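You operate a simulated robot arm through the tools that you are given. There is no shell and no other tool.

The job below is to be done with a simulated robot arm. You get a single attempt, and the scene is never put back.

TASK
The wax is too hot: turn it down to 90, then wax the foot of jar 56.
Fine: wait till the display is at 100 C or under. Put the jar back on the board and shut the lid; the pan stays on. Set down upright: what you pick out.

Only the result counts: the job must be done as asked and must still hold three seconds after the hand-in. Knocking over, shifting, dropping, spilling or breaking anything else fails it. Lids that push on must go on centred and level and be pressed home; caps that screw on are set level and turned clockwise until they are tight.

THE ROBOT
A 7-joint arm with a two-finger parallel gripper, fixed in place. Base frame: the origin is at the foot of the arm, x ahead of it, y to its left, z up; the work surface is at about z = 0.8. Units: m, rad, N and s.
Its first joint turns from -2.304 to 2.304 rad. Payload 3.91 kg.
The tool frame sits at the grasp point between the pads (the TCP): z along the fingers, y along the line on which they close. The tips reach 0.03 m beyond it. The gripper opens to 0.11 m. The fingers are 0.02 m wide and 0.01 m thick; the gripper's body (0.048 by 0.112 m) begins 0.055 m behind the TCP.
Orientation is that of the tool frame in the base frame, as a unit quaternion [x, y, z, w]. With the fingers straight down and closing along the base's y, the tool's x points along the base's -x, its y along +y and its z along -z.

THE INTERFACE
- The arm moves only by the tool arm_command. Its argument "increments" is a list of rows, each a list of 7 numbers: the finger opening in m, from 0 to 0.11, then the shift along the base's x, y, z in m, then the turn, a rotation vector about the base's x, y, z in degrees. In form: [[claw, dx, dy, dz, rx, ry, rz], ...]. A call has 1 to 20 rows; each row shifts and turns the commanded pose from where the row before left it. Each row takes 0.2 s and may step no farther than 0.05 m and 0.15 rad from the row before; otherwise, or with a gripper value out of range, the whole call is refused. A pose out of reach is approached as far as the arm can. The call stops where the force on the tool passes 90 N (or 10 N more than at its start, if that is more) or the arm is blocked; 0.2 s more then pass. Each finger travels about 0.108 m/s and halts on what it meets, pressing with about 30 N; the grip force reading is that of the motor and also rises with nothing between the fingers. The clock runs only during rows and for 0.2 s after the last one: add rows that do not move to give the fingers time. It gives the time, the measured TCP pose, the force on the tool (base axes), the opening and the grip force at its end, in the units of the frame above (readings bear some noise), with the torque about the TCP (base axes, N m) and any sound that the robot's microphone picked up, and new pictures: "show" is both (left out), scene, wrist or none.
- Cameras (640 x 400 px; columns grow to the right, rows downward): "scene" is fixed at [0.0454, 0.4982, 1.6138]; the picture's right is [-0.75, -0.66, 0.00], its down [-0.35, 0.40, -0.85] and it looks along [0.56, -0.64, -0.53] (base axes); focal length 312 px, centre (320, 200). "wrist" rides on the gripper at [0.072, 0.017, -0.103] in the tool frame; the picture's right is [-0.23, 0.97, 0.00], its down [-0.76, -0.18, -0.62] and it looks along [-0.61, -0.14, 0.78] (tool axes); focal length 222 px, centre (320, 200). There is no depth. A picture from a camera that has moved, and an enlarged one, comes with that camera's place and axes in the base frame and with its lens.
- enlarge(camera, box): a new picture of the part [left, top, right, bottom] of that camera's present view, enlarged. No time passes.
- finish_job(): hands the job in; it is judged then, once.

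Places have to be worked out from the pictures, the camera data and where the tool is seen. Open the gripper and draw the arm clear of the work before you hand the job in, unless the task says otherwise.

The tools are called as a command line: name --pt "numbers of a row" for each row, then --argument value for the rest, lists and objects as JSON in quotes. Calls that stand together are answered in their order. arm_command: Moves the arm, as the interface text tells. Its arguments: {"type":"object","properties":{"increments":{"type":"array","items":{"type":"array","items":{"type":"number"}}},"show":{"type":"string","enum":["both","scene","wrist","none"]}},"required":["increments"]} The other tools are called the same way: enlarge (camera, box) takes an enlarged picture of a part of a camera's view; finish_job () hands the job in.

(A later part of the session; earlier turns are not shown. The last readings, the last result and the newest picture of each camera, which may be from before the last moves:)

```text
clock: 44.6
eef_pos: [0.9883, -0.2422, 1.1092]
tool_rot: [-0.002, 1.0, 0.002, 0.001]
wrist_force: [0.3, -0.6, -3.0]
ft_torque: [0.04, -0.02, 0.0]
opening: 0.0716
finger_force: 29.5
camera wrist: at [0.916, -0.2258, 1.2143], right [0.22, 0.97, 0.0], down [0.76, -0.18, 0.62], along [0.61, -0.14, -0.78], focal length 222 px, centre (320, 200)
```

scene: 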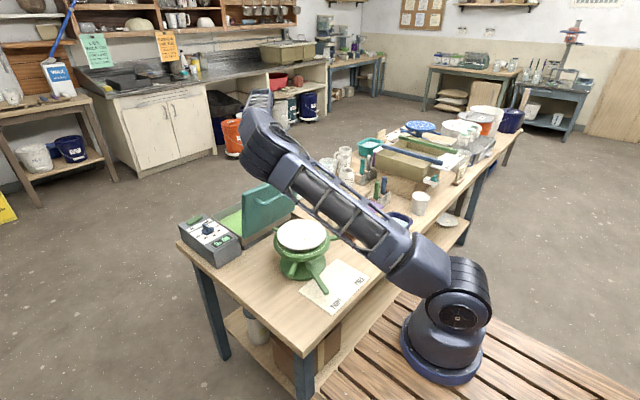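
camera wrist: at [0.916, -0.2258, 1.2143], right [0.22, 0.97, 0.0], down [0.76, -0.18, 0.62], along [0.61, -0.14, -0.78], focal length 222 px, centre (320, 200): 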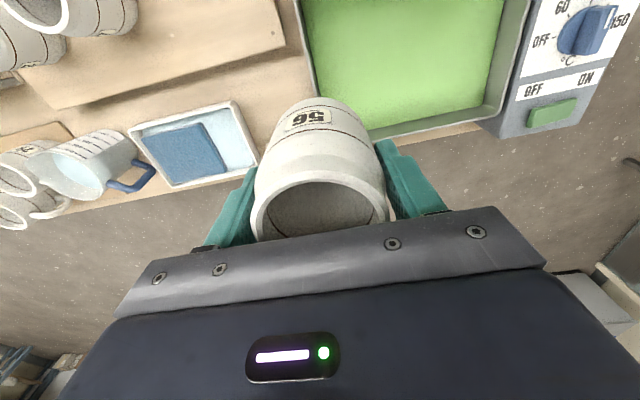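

Path clear; I continue to y ≈ -0.12 over the wax.

arm_command --pt "0.06 0 0.04 0 0 0 0" --pt "0.06 0 0.04 0 0 0 0" --pt "0.06 0 0.04 0 0 0 0" --pt "0.06 0 0 -0.03 0 0 0" --pt "0.06 0 0 -0.03 0 0 0" --pt "0.06 0 0 0 0 0 0"

enlarge --camera "scene" --box '[175, 70, 365, 270]'

enlarge --camera "wrist" --box '[200, 0, 520, 220]'

```text
clock: 46.0
eef_pos: [0.986, -0.1259, 1.0523]
tool_rot: [-0.002, 1.0, 0.001, 0.001]
wrist_force: [0.6, -0.6, -3.9]
ft_torque: [0.0, 0.03, 0.0]
opening: 0.0718
finger_force: 30.3
camera wrist: at [0.9145, -0.1104, 1.1569], right [0.22, 0.97, 0.0], down [0.76, -0.18, 0.62], along [0.61, -0.14, -0.78], focal length 222 px, centre (320, 200)
```

scene: 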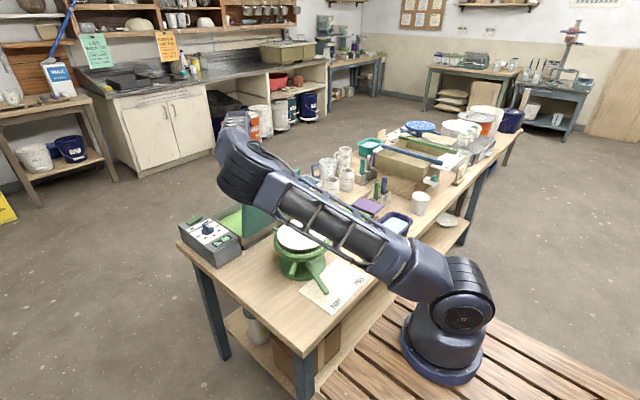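
wrist: 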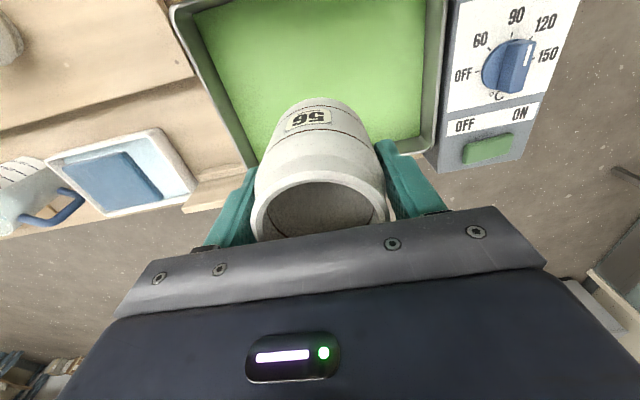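

```text
2.00 times, centred on (270, 170) of scene
camera zoom: at [0.0454, 0.4982, 1.6138], right [-0.75, -0.66, 0.0], down [-0.35, 0.4, -0.85], along [0.56, -0.64, -0.53], focal length 623 px, centre (420, 260)
```

zoom: 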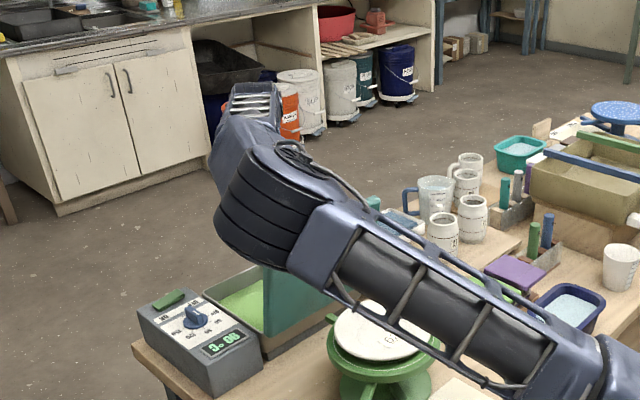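

```text
1.82 times, centred on (360, 110) of wrist
camera zoom: at [0.9145, -0.1104, 1.1569], right [0.22, 0.97, 0.0], down [0.76, -0.18, 0.62], along [0.61, -0.14, -0.78], focal length 404 px, centre (247, 364)
```

zoom: 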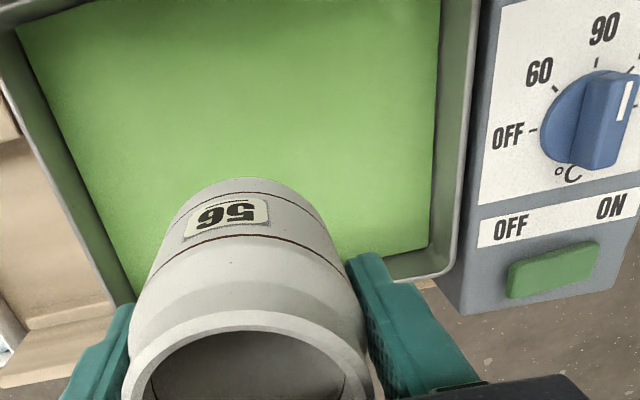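

The jar is over the pan centre with the forearm well above the lid. I lower until the foot is just above the wax and look.

arm_command --pt "0.06 0 0 -0.03 0 0 0" --pt "0.06 0 0 -0.03 0 0 0" --pt "0.06 0 0 -0.03 0 0 0" --pt "0.06 0 0 -0.02 0 0 0" --pt "0.06 0 0 0 0 0 0"

enlarge --camera "scene" --box '[175, 100, 335, 270]'

enlarge --camera "wrist" --box '[200, 0, 520, 220]'

```text
clock: 47.2
eef_pos: [0.9881, -0.1213, 0.941]
tool_rot: [-0.002, 1.0, 0.0, 0.001]
wrist_force: [-0.1, 0.6, -2.5]
ft_torque: [-0.01, -0.02, 0.01]
opening: 0.0715
finger_force: 30.2
camera wrist: at [0.9155, -0.1055, 1.0452], right [0.22, 0.97, 0.0], down [0.76, -0.18, 0.62], along [0.61, -0.14, -0.78], focal length 222 px, centre (320, 200)
```

scene: 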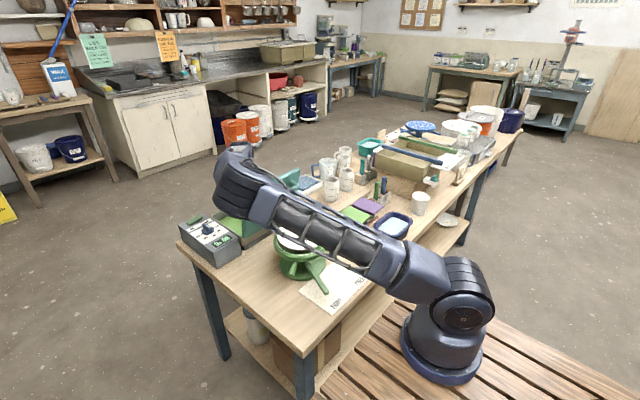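
wrist: 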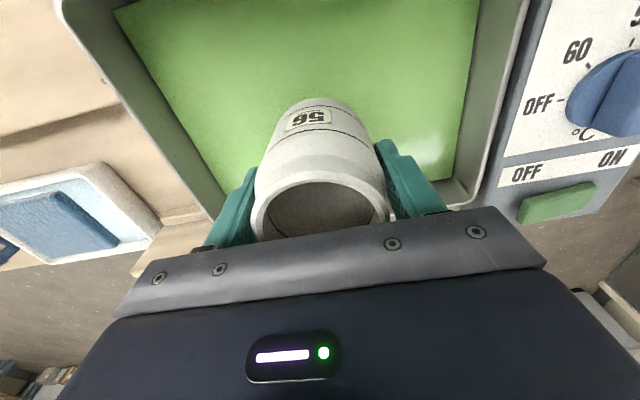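

```text
2.35 times, centred on (255, 185) of scene
camera zoom: at [0.0454, 0.4982, 1.6138], right [-0.75, -0.66, 0.0], down [-0.35, 0.4, -0.85], along [0.56, -0.64, -0.53], focal length 733 px, centre (473, 235)
```

zoom: 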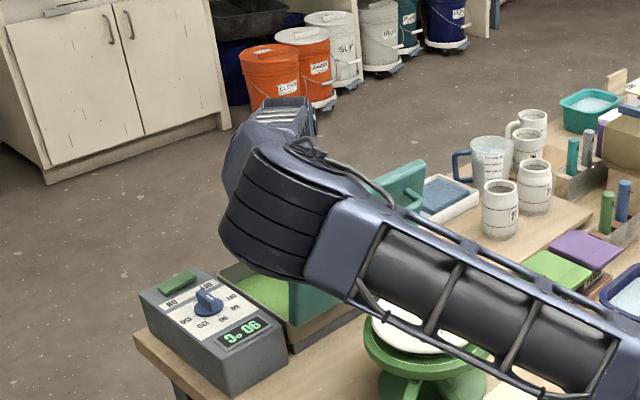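

```text
1.82 times, centred on (360, 110) of wrist
camera zoom: at [0.9155, -0.1055, 1.0452], right [0.22, 0.97, 0.0], down [0.76, -0.18, 0.62], along [0.61, -0.14, -0.78], focal length 404 px, centre (247, 364)
```

zoom: 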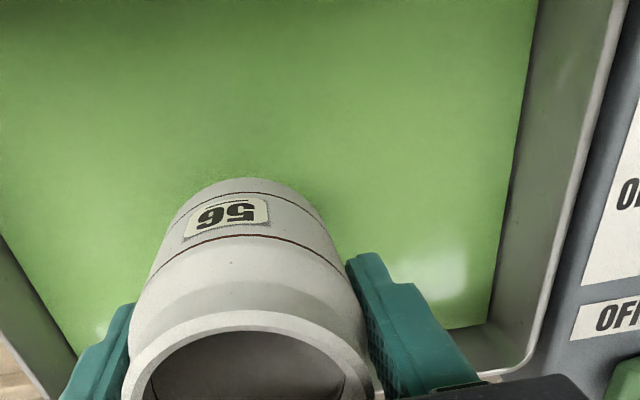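

Triangulating the wax corner gives a surface at z ≈ 0.847, so the foot touches at TCP ≈ 0.918. I lower in small steps to TCP ≈ 0.909, i.e. about 9 mm deep, watching the force.

arm_command --pt "0.06 0 0 -0.015 0 0 0" --pt "0.06 0 0 -0.008 0 0 0" --pt "0.06 0 0 -0.005 0 0 0" --pt "0.06 0 0 -0.004 0 0 0" --pt "0.06 0 0 0 0 0 0"

enlarge --camera "wrist" --box '[200, 40, 440, 220]'

enlarge --camera "scene" --box '[175, 100, 335, 270]'

```text
clock: 48.4
eef_pos: [0.988, -0.1204, 0.9103]
tool_rot: [-0.002, 1.0, 0.001, 0.0]
wrist_force: [0.7, 0.4, -3.6]
ft_torque: [0.0, 0.01, 0.01]
opening: 0.0715
finger_force: 30.0
camera wrist: at [0.9152, -0.1054, 1.0142], right [0.22, 0.97, 0.0], down [0.76, -0.18, 0.62], along [0.61, -0.14, -0.78], focal length 222 px, centre (320, 200)
```

scene: 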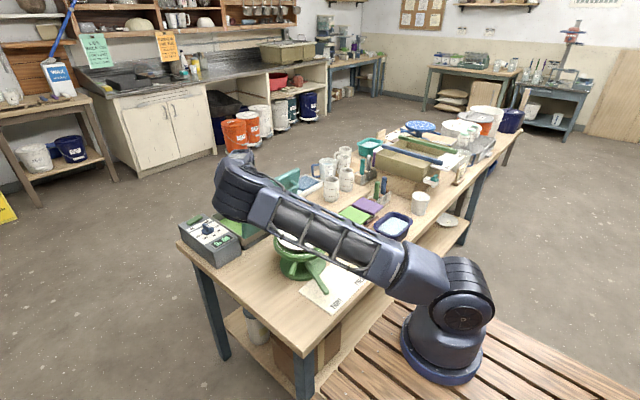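
wrist: 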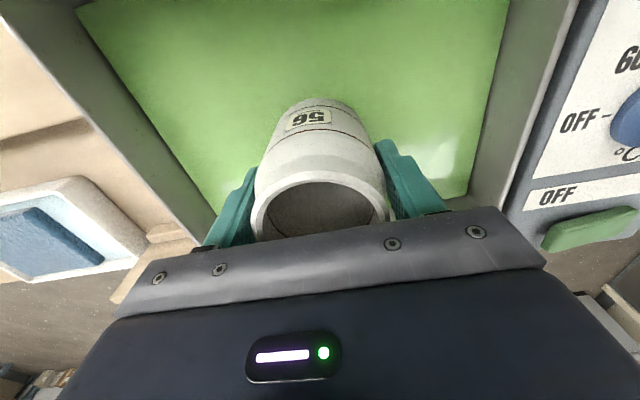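

```text
2.22 times, centred on (320, 130) of wrist
camera zoom: at [0.9152, -0.1054, 1.0142], right [0.22, 0.97, 0.0], down [0.76, -0.18, 0.62], along [0.61, -0.14, -0.78], focal length 494 px, centre (320, 356)
```

zoom: 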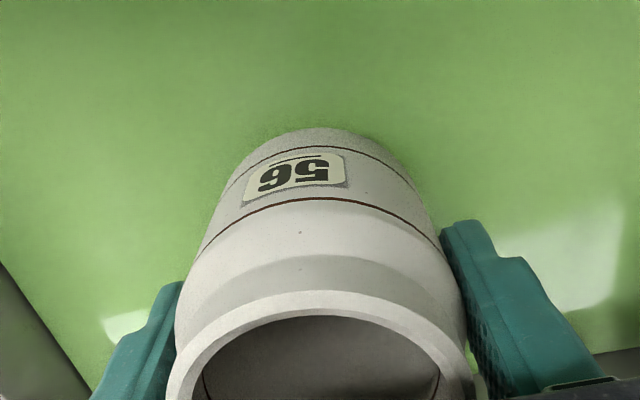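

```text
2.35 times, centred on (255, 185) of scene
camera zoom: at [0.0454, 0.4982, 1.6138], right [-0.75, -0.66, 0.0], down [-0.35, 0.4, -0.85], along [0.56, -0.64, -0.53], focal length 733 px, centre (473, 235)
```

zoom: 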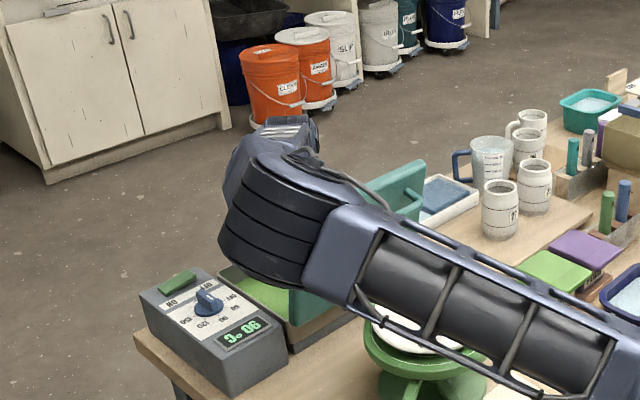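

No floor contact, and the foot should be about 8 mm in. I go 2 mm deeper, hold two seconds, then lift straight out.

arm_command --pt "0.06 0 0 -0.002 0 0 0" --pt "0.06 0 0 0 0 0 0" --pt "0.06 0 0 0 0 0 0" --pt "0.06 0 0 0 0 0 0" --pt "0.06 0 0 0 0 0 0" --pt "0.06 0 0 0 0 0 0" --pt "0.06 0 0 0 0 0 0" --pt "0.06 0 0 0 0 0 0" --pt "0.06 0 0 0.01 0 0 0" --pt "0.06 0 0 0.015 0 0 0" --pt "0.06 0 0 0.03 0 0 0" --pt "0.06 0 0 0.04 0 0 0" --pt "0.06 0 0 0.04 0 0 0" --pt "0.06 0 0 0.04 0 0 0" --pt "0.06 0 0 0.03 0 0 0" --pt "0.06 0 0 0 0 0 0"

enlarge --camera "wrist" --box '[200, 40, 440, 220]'

```text
clock: 51.8
eef_pos: [0.9889, -0.1201, 1.114]
tool_rot: [-0.002, 1.0, 0.001, 0.001]
wrist_force: [-0.1, 0.4, -3.4]
ft_torque: [0.0, -0.01, 0.02]
opening: 0.0714
finger_force: 30.0
camera wrist: at [0.9175, -0.1045, 1.2177], right [0.22, 0.97, 0.0], down [0.76, -0.18, 0.62], along [0.61, -0.14, -0.78], focal length 222 px, centre (320, 200)
```

scene: 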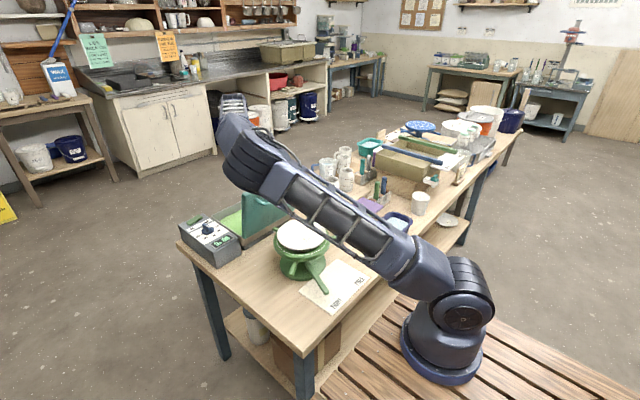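
wrist: 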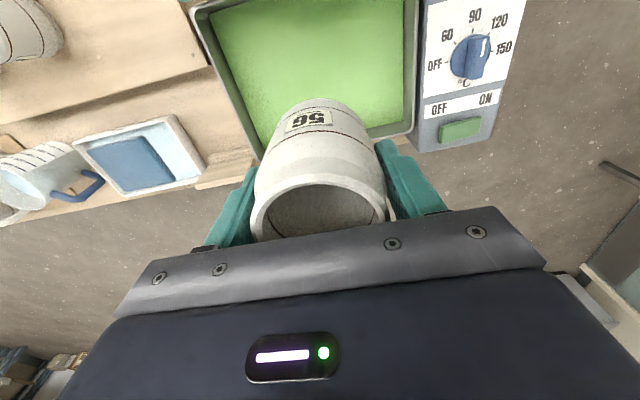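

```text
2.22 times, centred on (320, 130) of wrist
camera zoom: at [0.9175, -0.1045, 1.2177], right [0.22, 0.97, 0.0], down [0.76, -0.18, 0.62], along [0.61, -0.14, -0.78], focal length 494 px, centre (320, 356)
```

zoom: 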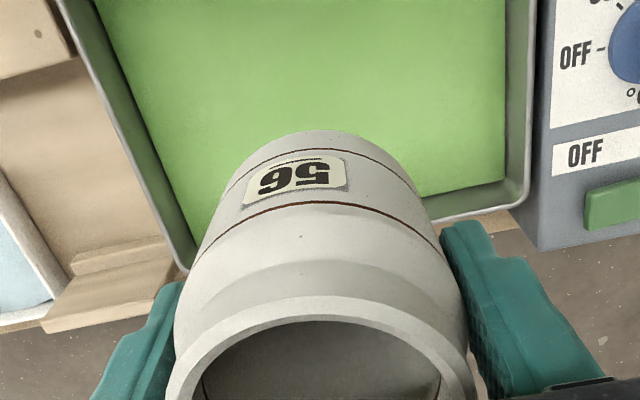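

Lifted clear. I carry the jar back around the lid to a spot where the scene camera can see its foot and check the wax.

arm_command --pt "0.06 0 0 0 0 0 0" --pt "0.06 0 0 0 0 0 0" --pt "0.06 0 -0.039 0.008 0 0 0" --pt "0.06 0 -0.039 0.008 0 0 0" --pt "0.06 0 -0.039 0.008 0 0 0" --pt "0.06 0 -0.039 0.008 0 0 0" --pt "0.06 0 -0.039 0.008 0 0 0" --pt "0.06 0 -0.039 0.008 0 0 0" --pt "0.06 -0.038 -0.025 0.008 0 0 0" --pt "0.06 -0.038 -0.025 0.008 0 0 0" --pt "0.06 -0.038 -0.025 0.008 0 0 0" --pt "0.06 -0.038 -0.025 0.008 0 0 0" --pt "0.06 0 0 0 0 0 0"

enlarge --camera "scene" --box '[300, 70, 420, 170]'

```text
clock: 54.6
eef_pos: [0.8348, -0.4531, 1.1879]
tool_rot: [-0.002, 1.0, 0.001, 0.001]
wrist_force: [0.9, -0.6, -3.3]
ft_torque: [-0.01, 0.01, 0.05]
opening: 0.0718
finger_force: 30.0
camera wrist: at [0.7624, -0.4376, 1.2923], right [0.22, 0.97, 0.0], down [0.76, -0.18, 0.62], along [0.61, -0.14, -0.78], focal length 222 px, centre (320, 200)
```

scene: 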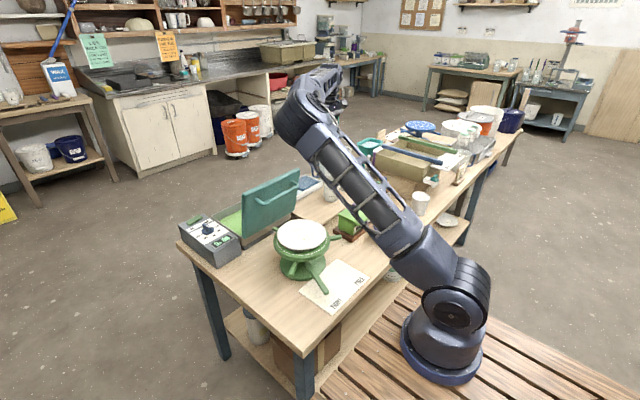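
wrist: 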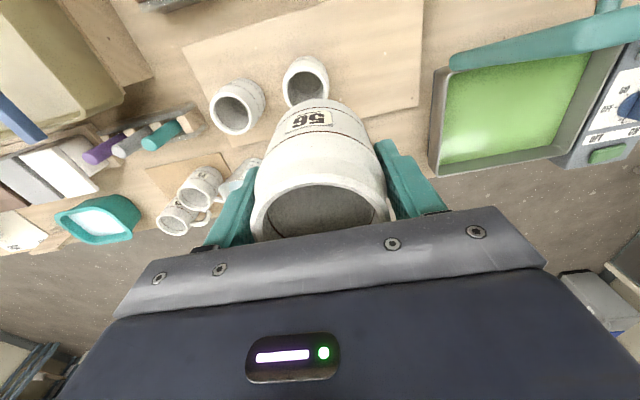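

```text
4.00 times, centred on (360, 120) of scene
camera zoom: at [0.0454, 0.4982, 1.6138], right [-0.75, -0.66, 0.0], down [-0.35, 0.4, -0.85], along [0.56, -0.64, -0.53], focal length 1246 px, centre (160, 520)
```

zoom: 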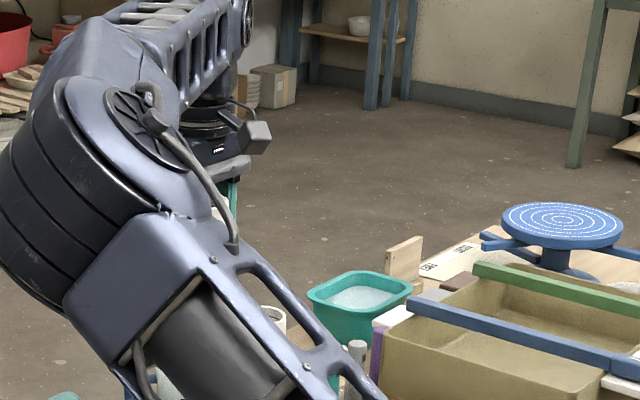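

The elbow still hides the jar; I shift it a bit back and further right.

arm_command --pt "0.06 -0.03 -0.03 0 0 0 0" --pt "0.06 -0.03 -0.03 0 0 0 0" --pt "0.06 -0.03 -0.03 0 0 0 0" --pt "0.06 -0.03 -0.03 0 0 0 0" --pt "0.06 0 0 0 0 0 0" --show "scene"

enlarge --camera "scene" --box '[310, 60, 430, 150]'

```text
clock: 55.8
eef_pos: [0.7139, -0.5769, 1.1862]
tool_rot: [-0.001, 1.0, 0.0, 0.001]
wrist_force: [-0.3, 0.6, -3.5]
ft_torque: [-0.04, 0.03, 0.01]
opening: 0.0712
finger_force: 30.0
```

scene: 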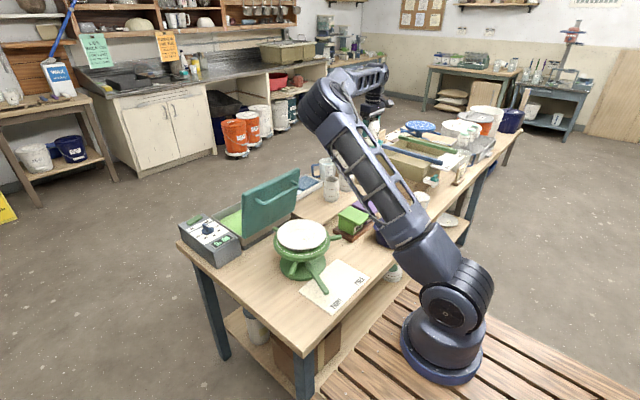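

```text
4.44 times, centred on (370, 105) of scene
camera zoom: at [0.0454, 0.4982, 1.6138], right [-0.75, -0.66, 0.0], down [-0.35, 0.4, -0.85], along [0.56, -0.64, -0.53], focal length 1385 px, centre (98, 622)
```

zoom: 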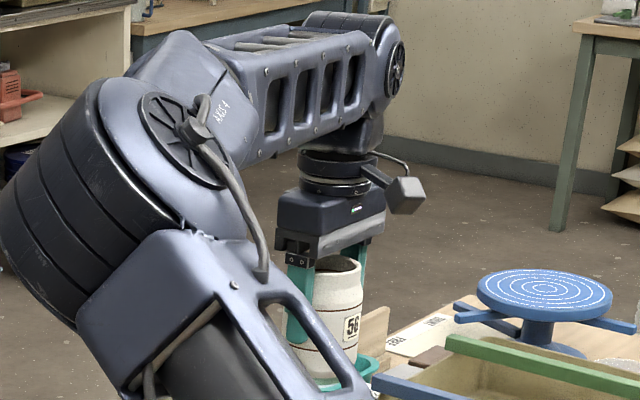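

Almost visible; I raise the jar 8 cm to see its foot.

arm_command --pt "0.06 0 -0.01 0.04 0 0 0" --pt "0.06 0 -0.01 0.04 0 0 0" --pt "0.06 0 0 0 0 0 0" --show "scene"

enlarge --camera "scene" --box '[350, 80, 420, 150]'

```text
clock: 56.6
eef_pos: [0.7138, -0.5963, 1.2703]
tool_rot: [-0.002, 1.0, 0.001, 0.0]
wrist_force: [0.5, 0.3, -2.3]
ft_torque: [0.04, 0.04, 0.02]
opening: 0.0717
finger_force: 29.6
```

scene: 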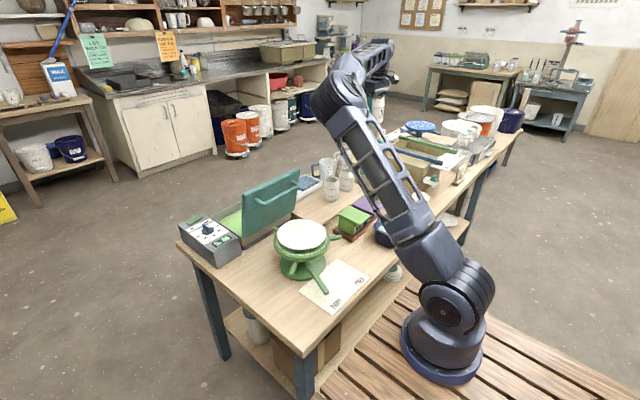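

```text
5.71 times, centred on (385, 115) of scene
camera zoom: at [0.0454, 0.4982, 1.6138], right [-0.75, -0.66, 0.0], down [-0.35, 0.4, -0.85], along [0.56, -0.64, -0.53], focal length 1780 px, centre (-51, 686)
```

zoom: 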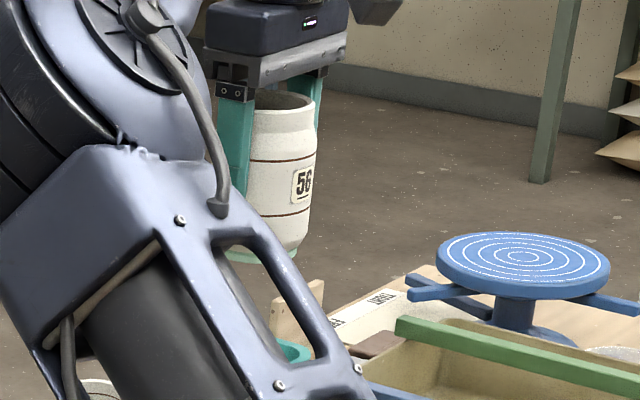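

There is a green band at the foot; I zoom in to judge it.

enlarge --camera "scene" --box '[372, 100, 402, 130]'

```text
13.33 times, centred on (387, 115) of scene
camera zoom: at [0.0454, 0.4982, 1.6138], right [-0.75, -0.66, 0.0], down [-0.35, 0.4, -0.85], along [0.56, -0.64, -0.53], focal length 4154 px, centre (-573, 1333)
```

zoom: 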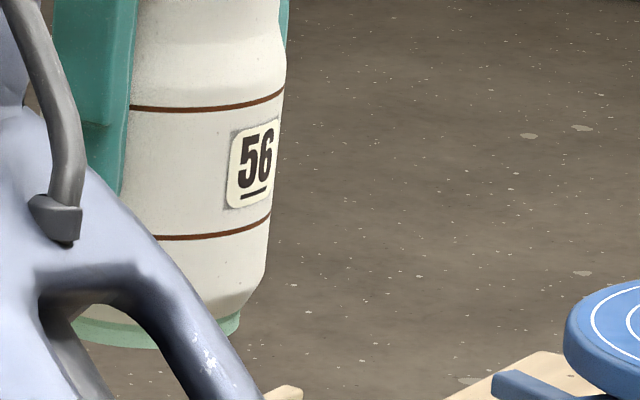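

The foot carries a clean green wax band of about 8–9 mm. I carry the jar back above its place on the board, then lower it.

arm_command --pt "0.06 0.0155 0.03 -0.02 0 0 0" --pt "0.06 0.0155 0.03 -0.02 0 0 0" --pt "0.06 0.0155 0.03 -0.02 0 0 0" --pt "0.06 0.0155 0.03 -0.02 0 0 0" --pt "0.06 0.0155 0.03 -0.02 0 0 0" --pt "0.06 0.0155 0.03 -0.02 0 0 0" --pt "0.06 0.0155 0.03 -0.02 0 0 0" --pt "0.06 0.0155 0.03 -0.02 0 0 0" --pt "0.06 0 0 -0.03 0 0 0" --pt "0.06 0 0 0 0 0 0"

```text
clock: 58.8
eef_pos: [0.8413, -0.3547, 1.084]
tool_rot: [-0.002, 1.0, 0.0, 0.0]
wrist_force: [-0.4, -0.1, -3.1]
ft_torque: [0.02, -0.01, 0.01]
opening: 0.0716
finger_force: 30.1
camera wrist: at [0.768, -0.3376, 1.1881], right [0.22, 0.97, 0.0], down [0.76, -0.18, 0.62], along [0.61, -0.14, -0.78], focal length 222 px, centre (320, 200)
```

scene: 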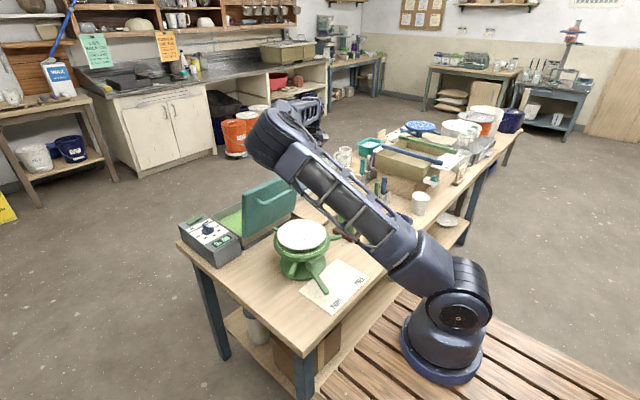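
wrist: 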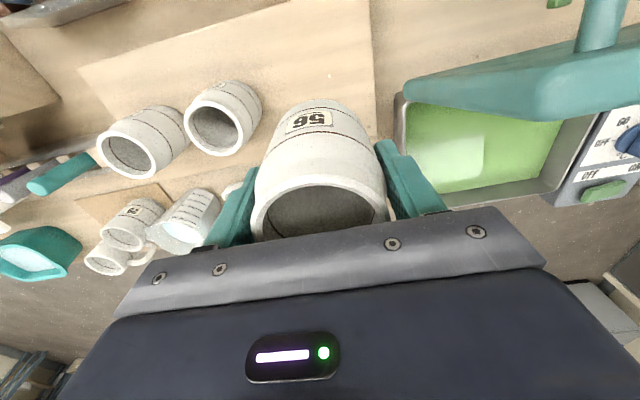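

Above the original spot. I lower to just above the board, slowing at the end and watching the contact force.

arm_command --pt "0.06 0 0 -0.04 0 0 0" --pt "0.06 0 0 -0.04 0 0 0" --pt "0.06 0 0 -0.04 0 0 0" --pt "0.06 0 0 -0.03 0 0 0" --pt "0.06 0 0 -0.012 0 0 0" --pt "0.06 0 0 -0.006 0 0 0" --pt "0.06 0 0 -0.002 0 0 0" --pt "0.06 0 0 0 0 0 0"

```text
clock: 60.6
eef_pos: [0.8388, -0.3564, 0.9112]
tool_rot: [-0.001, 1.0, 0.001, 0.001]
wrist_force: [0.5, 0.0, -2.9]
ft_torque: [0.0, 0.04, -0.01]
opening: 0.0716
finger_force: 29.8
camera wrist: at [0.7669, -0.3408, 1.0154], right [0.22, 0.97, 0.0], down [0.76, -0.18, 0.62], along [0.61, -0.14, -0.78], focal length 222 px, centre (320, 200)
```

scene: 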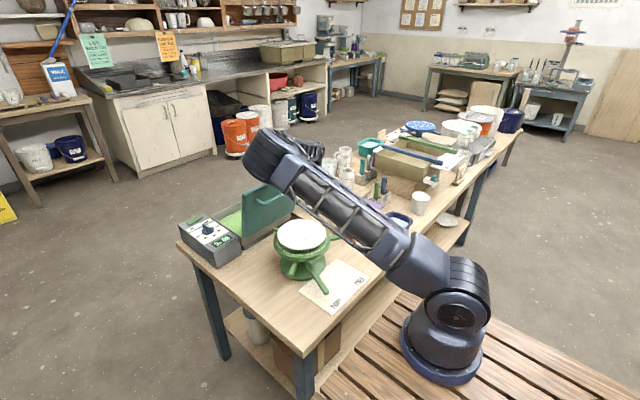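
wrist: 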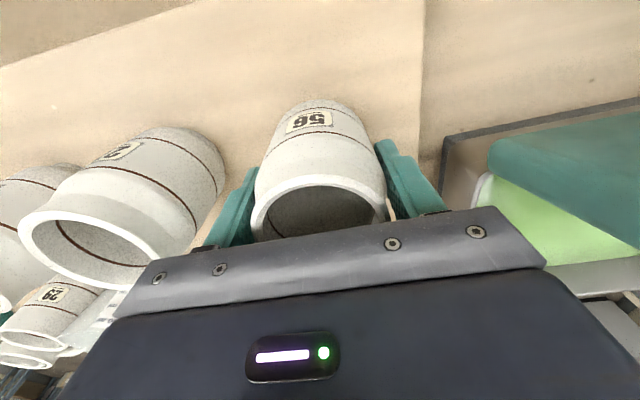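

Force still shows the jar's full weight, so it is not quite down. I lower another 2 mm.

arm_command --pt "0.06 0 0 -0.001 0 0 0" --pt "0.06 0 0 -0.001 0 0 0" --pt "0.06 0 0 0 0 0 0" --show "none"

```text
clock: 61.4
eef_pos: [0.8378, -0.3566, 0.9096]
tool_rot: [-0.002, 1.0, 0.001, 0.001]
wrist_force: [2.1, -0.4, 3.6]
ft_torque: [-0.13, -0.11, 0.05]
opening: 0.0716
finger_force: 30.1
```

Contact made (+3.6 N). I open the fingers and rise straight up.

arm_command --pt "0.076 0 0 0 0 0 0" --pt "0.09 0 0 0 0 0 0" --pt "0.11 0 0 0 0 0 0" --pt "0.11 0 0 0.02 0 0 0" --pt "0.11 0 0 0.03 0 0 0" --pt "0.11 0 0 0.04 0 0 0" --pt "0.11 0 0 0.04 0 0 0" --pt "0.11 0 0 0.04 0 0 0" --pt "0.11 0 0 0 0 0 0"

enlarge --camera "wrist" --box '[150, 20, 470, 220]'

```text
clock: 63.4
eef_pos: [0.842, -0.3542, 1.0813]
tool_rot: [-0.002, 1.0, 0.001, 0.0]
wrist_force: [0.3, 0.2, 0.4]
ft_torque: [-0.01, 0.0, -0.03]
opening: 0.1101
finger_force: 0.1
camera wrist: at [0.7699, -0.3385, 1.1847], right [0.22, 0.97, 0.0], down [0.76, -0.18, 0.62], along [0.61, -0.14, -0.78], focal length 222 px, centre (320, 200)
```

scene: 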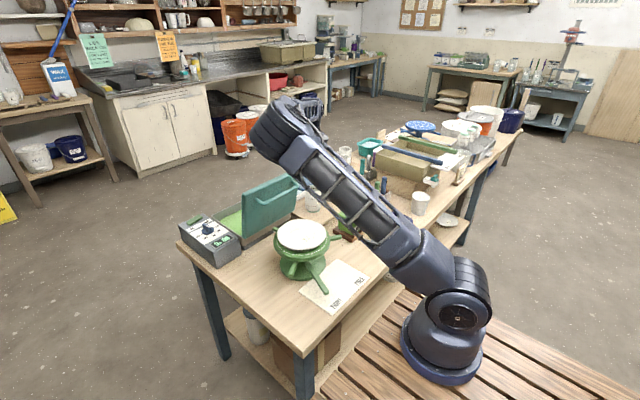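
wrist: 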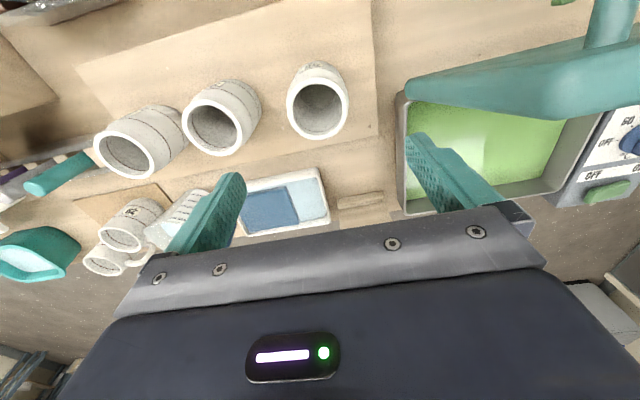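

```text
2.00 times, centred on (310, 120) of wrist
camera zoom: at [0.7699, -0.3385, 1.1847], right [0.22, 0.97, 0.0], down [0.76, -0.18, 0.62], along [0.61, -0.14, -0.78], focal length 444 px, centre (340, 360)
```

zoom: 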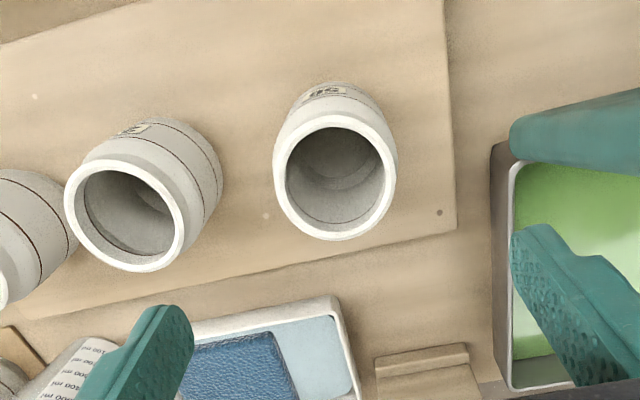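

Jar 56 stands upright on the board. Now for the lid: I rise and yaw the hand +90° again, in a high free area, to regain the handle-gripping orientation, watching the elbow.

arm_command --pt "0.06 0 0.0 0.04 0 0 0" --pt "0.06 0 0.0 0.04 0 0 0" --pt "0.06 0 0.0 0.04 0 0 0" --pt "0.06 0 0.005 0 0 0 7.5" --pt "0.06 0 0.005 0 0 0 7.5" --pt "0.06 0 0.005 0 0 0 7.5" --pt "0.06 0 0.005 0 0 0 7.5" --pt "0.06 0 0.005 0 0 0 7.5" --pt "0.06 0 0.005 0 0 0 7.5" --pt "0.06 0 0 0 0 0 0"

```text
clock: 65.6
eef_pos: [0.8402, -0.3261, 1.1991]
tool_rot: [-0.384, 0.923, 0.002, 0.001]
wrist_force: [-0.2, 0.6, 0.5]
ft_torque: [-0.03, 0.02, 0.01]
opening: 0.06
finger_force: 0.1
camera wrist: at [0.7773, -0.3667, 1.3036], right [-0.53, 0.85, 0.0], down [0.66, 0.41, 0.62], along [0.53, 0.33, -0.78], focal length 222 px, centre (320, 200)
```

scene: 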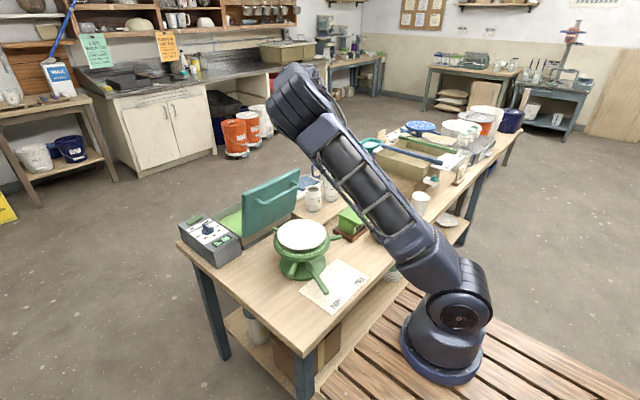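
wrist: 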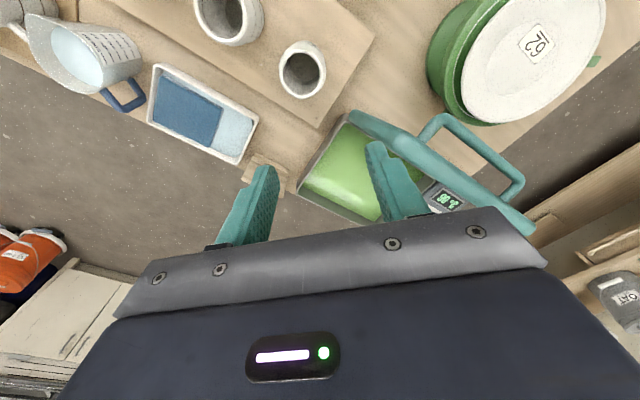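

The elbow rises as I yaw, so I complete the second 45°.

arm_command --pt "0.06 0 0.015 0 0 0 7.5" --pt "0.06 0 0.015 0 0 0 7.5" --pt "0.06 0 0.015 0 0 0 7.5" --pt "0.06 0 0.015 0 0 0 7.5" --pt "0.06 0 0.015 0 0 0 7.5" --pt "0.06 0 0.015 0 0 0 7.5" --pt "0.06 0 0 0 0 0 0"

```text
clock: 67.2
eef_pos: [0.8406, -0.2358, 1.1983]
tool_rot: [0.708, -0.706, -0.001, 0.0]
wrist_force: [0.3, 0.4, 0.0]
ft_torque: [-0.02, -0.02, 0.0]
opening: 0.0599
finger_force: 0.1
camera wrist: at [0.8246, -0.3076, 1.3032], right [-0.97, 0.22, 0.0], down [0.18, 0.76, 0.62], along [0.14, 0.61, -0.78], focal length 222 px, centre (320, 200)
```

scene: 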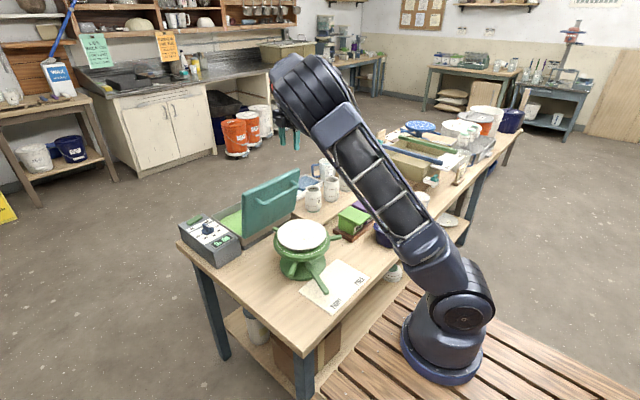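
wrist: 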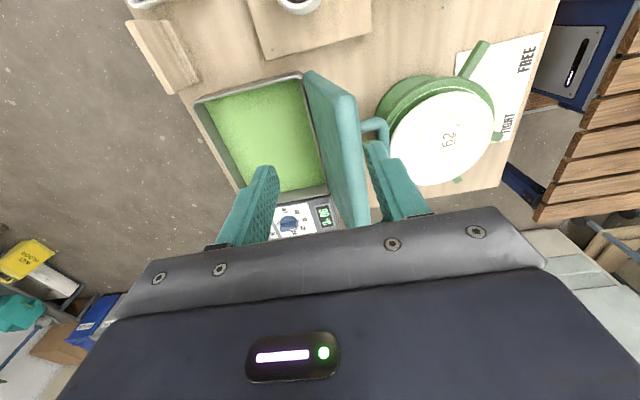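

Good: elbow up, tool down, yaw 90°. The handle bar should be at about x 0.767, z 1.045; I hover above it with a 34 mm opening to check alignment.

arm_command --pt "0.034 -0.025 0.03 0 0 0 0" --pt "0.034 -0.025 0.03 0 0 0 0" --pt "0.034 -0.023 0.03 -0.01 0 0 0" --pt "0.034 0 0.026 -0.02 0 0 0" --pt "0.034 0 0 0 0 0 0"

enlarge --camera "wrist" --box '[220, 60, 440, 220]'

enlarge --camera "scene" --box '[215, 100, 345, 250]'

```text
clock: 68.4
eef_pos: [0.7682, -0.1188, 1.1679]
tool_rot: [0.708, -0.706, -0.002, 0.0]
wrist_force: [-0.1, -0.8, -0.2]
ft_torque: [0.02, 0.0, 0.0]
opening: 0.0341
finger_force: 0.0
camera wrist: at [0.7508, -0.1916, 1.273], right [-0.97, 0.22, 0.0], down [0.18, 0.76, 0.62], along [0.14, 0.61, -0.78], focal length 222 px, centre (320, 200)
```

scene: 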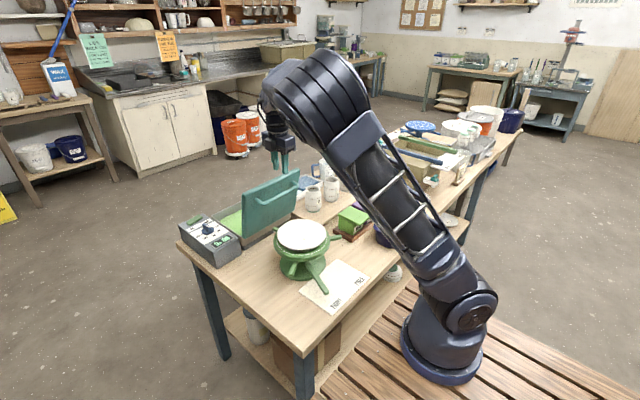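
wrist: 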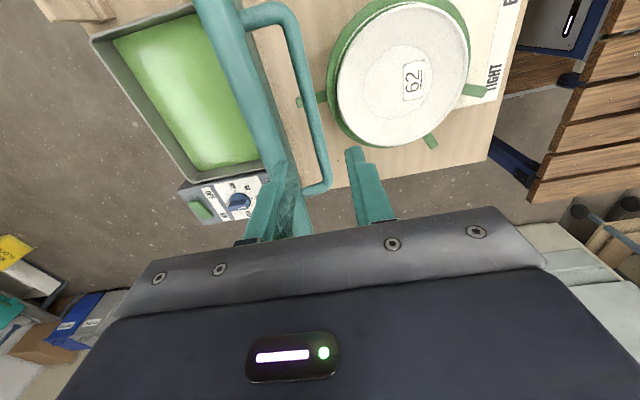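

```text
2.50 times, centred on (330, 140) of wrist
camera zoom: at [0.7508, -0.1916, 1.273], right [-0.97, 0.22, 0.0], down [0.18, 0.76, 0.62], along [0.14, 0.61, -0.78], focal length 555 px, centre (295, 350)
```

zoom: 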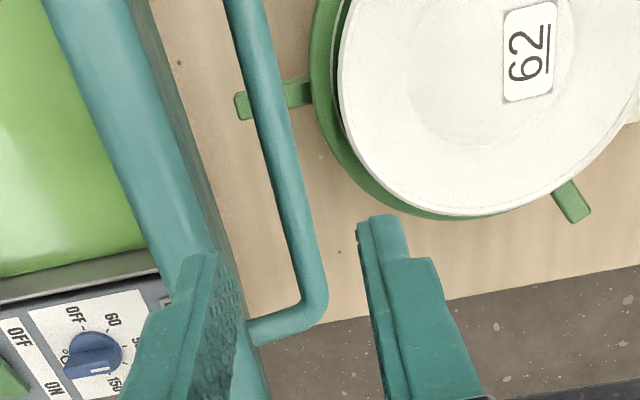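

```text
2.67 times, centred on (280, 175) of scene
camera zoom: at [0.0454, 0.4982, 1.6138], right [-0.75, -0.66, 0.0], down [-0.35, 0.4, -0.85], along [0.56, -0.64, -0.53], focal length 831 px, centre (427, 267)
```

zoom: 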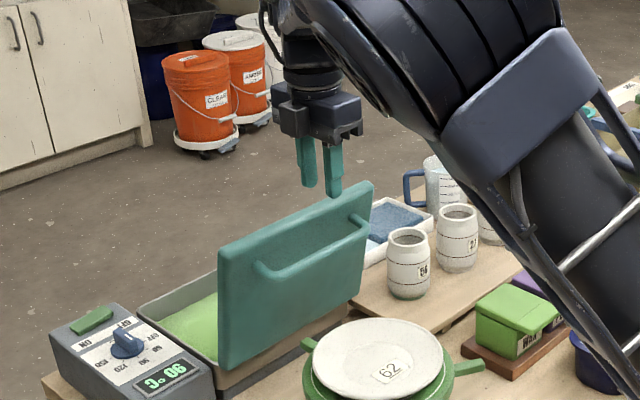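

Bar measured at x ≈ 0.7745, lid face at x ≈ 0.804. I shift +6 mm, narrow to 26 mm, and lower to just above the lid's top edge to verify.

arm_command --pt "0.026 0.0063 0 0 0 0 0" --pt "0.026 0 0 -0.02 0 0 0" --pt "0.026 0 0 -0.018 0 0 0" --pt "0.026 0 0 0 0 0 0"

enlarge --camera "wrist" --box '[220, 60, 440, 220]'

enlarge --camera "scene" --box '[215, 100, 345, 250]'

```text
clock: 69.4
eef_pos: [0.773, -0.1189, 1.1298]
tool_rot: [0.708, -0.706, -0.001, 0.0]
wrist_force: [0.2, 0.4, 0.6]
ft_torque: [0.03, -0.02, 0.0]
opening: 0.0259
finger_force: 0.0
camera wrist: at [0.7563, -0.1913, 1.2344], right [-0.97, 0.22, 0.0], down [0.18, 0.76, 0.62], along [0.14, 0.61, -0.78], focal length 222 px, centre (320, 200)
```

scene: 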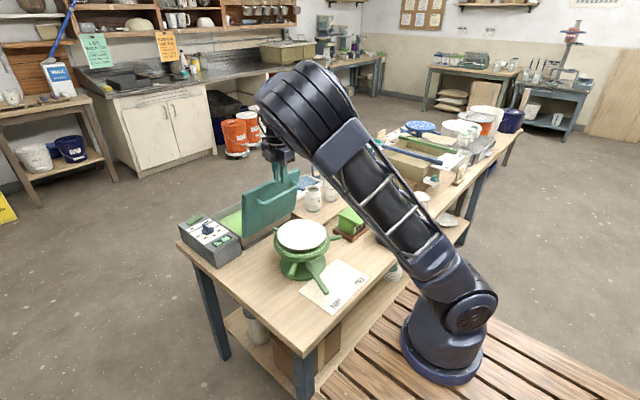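
wrist: 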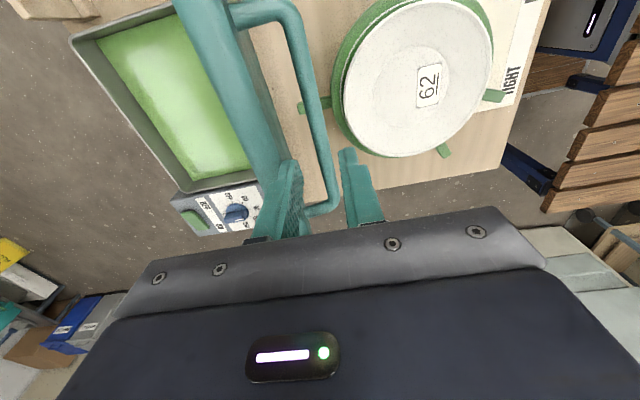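

```text
2.50 times, centred on (330, 140) of wrist
camera zoom: at [0.7563, -0.1913, 1.2344], right [-0.97, 0.22, 0.0], down [0.18, 0.76, 0.62], along [0.14, 0.61, -0.78], focal length 555 px, centre (295, 350)
```

zoom: 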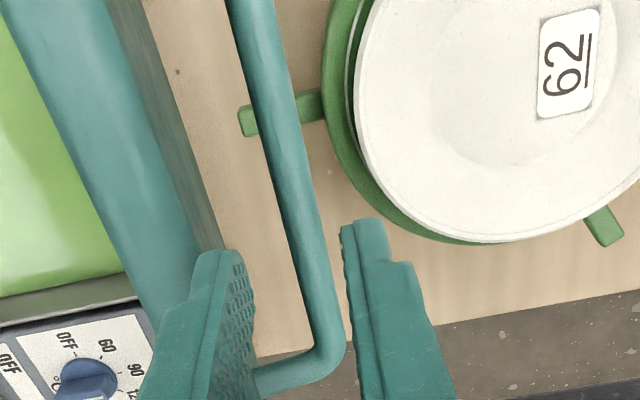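

```text
2.67 times, centred on (280, 175) of scene
camera zoom: at [0.0454, 0.4982, 1.6138], right [-0.75, -0.66, 0.0], down [-0.35, 0.4, -0.85], along [0.56, -0.64, -0.53], focal length 831 px, centre (427, 267)
```

zoom: 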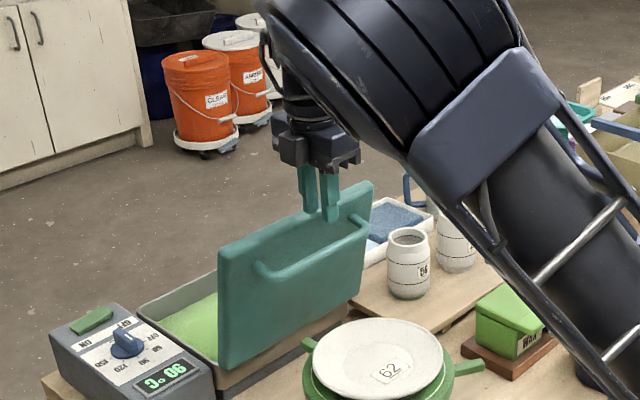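

Alignment is good: bar within 1 mm of centre, finger clears the lid edge by ~6 mm. I descend so the bar lies between the pads, then close.

arm_command --pt "0.026 0 0 -0.02 0 0 0" --pt "0.026 0 0 -0.02 0 0 0" --pt "0.026 0 0 -0.02 0 0 0" --pt "0.026 0 0 -0.012 0 0 0" --pt "0.026 0 0 0 0 0 0" --pt "0.01 0 0 0 0 0 0" --pt "0.0 0 0 0 0 0 0" --pt "0.0 0 0 0 0 0 0"

enlarge --camera "wrist" --box '[220, 60, 440, 220]'

enlarge --camera "scene" --box '[215, 100, 345, 250]'

```text
clock: 71.2
eef_pos: [0.7748, -0.1185, 1.0587]
tool_rot: [0.708, -0.706, 0.0, -0.001]
wrist_force: [31.8, -2.9, -1.4]
ft_torque: [-0.35, -0.48, 0.18]
opening: 0.0137
finger_force: 45.0
camera wrist: at [0.7579, -0.1918, 1.1626], right [-0.97, 0.22, 0.0], down [0.17, 0.76, 0.62], along [0.14, 0.61, -0.78], focal length 222 px, centre (320, 200)
```

scene: 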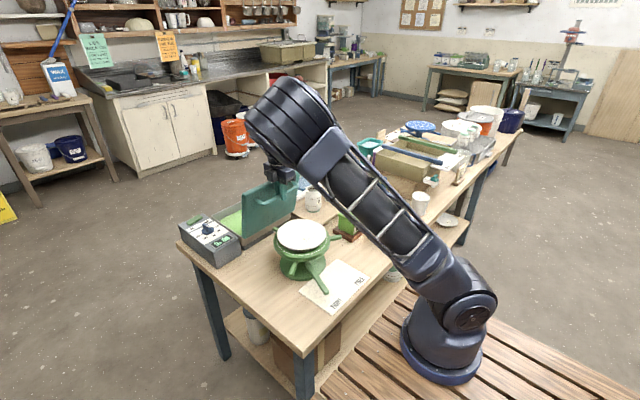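
wrist: 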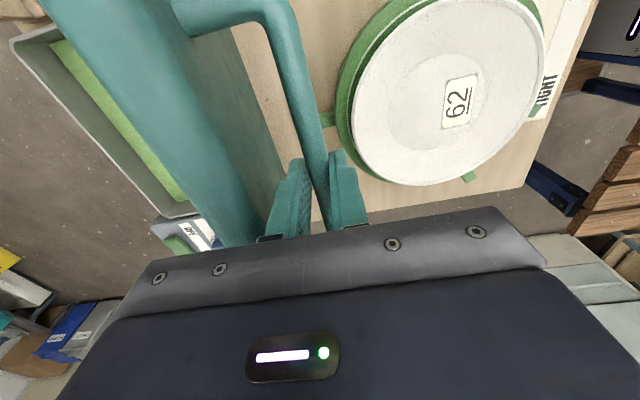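

```text
2.50 times, centred on (330, 140) of wrist
camera zoom: at [0.7579, -0.1918, 1.1626], right [-0.97, 0.22, 0.0], down [0.17, 0.76, 0.62], along [0.14, 0.61, -0.78], focal length 555 px, centre (295, 350)
```

zoom: 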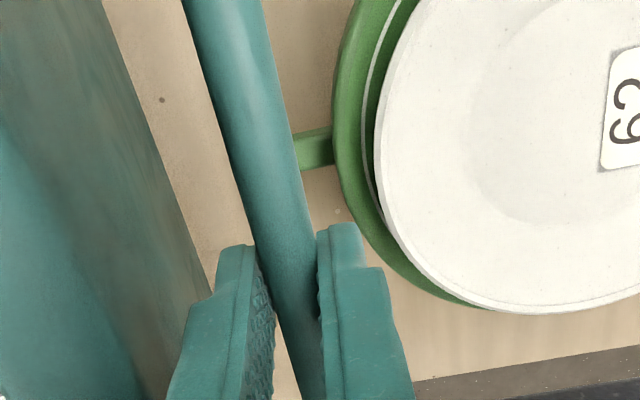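

```text
2.67 times, centred on (280, 175) of scene
camera zoom: at [0.0454, 0.4982, 1.6138], right [-0.75, -0.66, 0.0], down [-0.35, 0.4, -0.85], along [0.56, -0.64, -0.53], focal length 831 px, centre (427, 267)
```

zoom: 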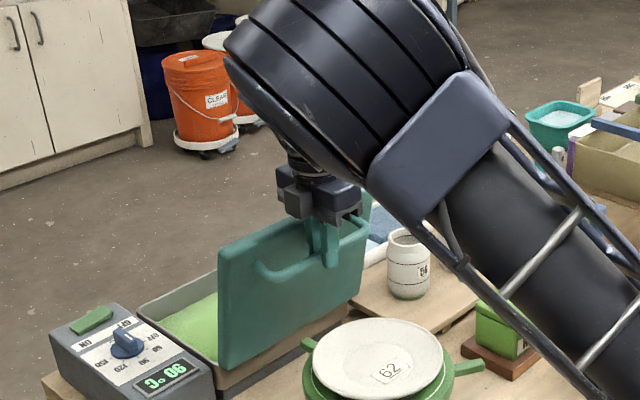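

The bar is held (13.7 mm). I now close the lid along the reverse arc, tilting the tool forward gradually; first stage to about 70° open.

arm_command --pt "0.0 0.0145 0 0.0076 0 -2.25 0" --pt "0.0 0.015 0 0.0062 0 -2.25 0" --pt "0.0 0.0156 0 0.0047 0 -2.25 0" --pt "0.0 0.0157 0 0.0033 0 -2.25 0" --pt "0.0 0.0161 0 0.002 0 -2.25 0" --pt "0.0 0.0161 0 0.0004 0 -2.25 0" --pt "0.0 0 0 0 0 0 0"

enlarge --camera "scene" --box '[175, 100, 335, 260]'

```text
clock: 72.8
eef_pos: [0.8668, -0.1195, 1.084]
tool_rot: [0.703, -0.701, 0.084, -0.083]
wrist_force: [1.1, 14.2, -1.1]
ft_torque: [-0.05, -0.02, 0.08]
opening: 0.0135
finger_force: 45.0
camera wrist: at [0.8267, -0.1929, 1.1805], right [-0.95, 0.22, -0.23], down [0.03, 0.76, 0.65], along [0.32, 0.61, -0.73], focal length 222 px, centre (320, 200)
```

scene: 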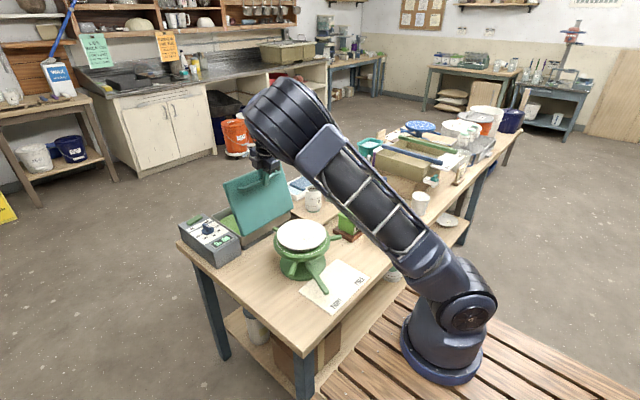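
wrist: 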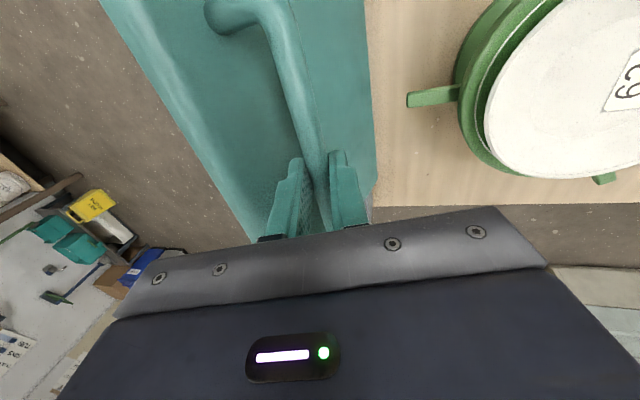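

```text
2.50 times, centred on (255, 180) of scene
camera zoom: at [0.0454, 0.4982, 1.6138], right [-0.75, -0.66, 0.0], down [-0.35, 0.4, -0.85], along [0.56, -0.64, -0.53], focal length 779 px, centre (482, 250)
```

zoom: 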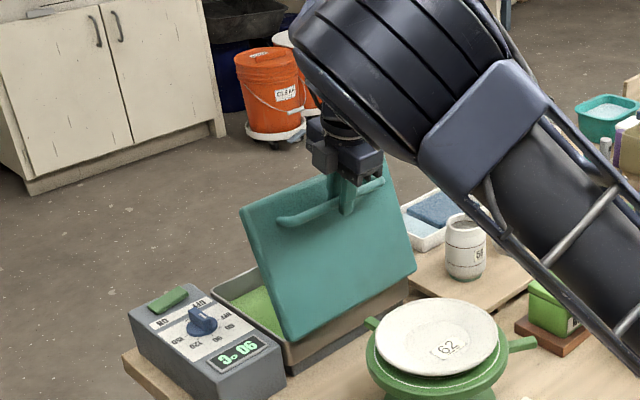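

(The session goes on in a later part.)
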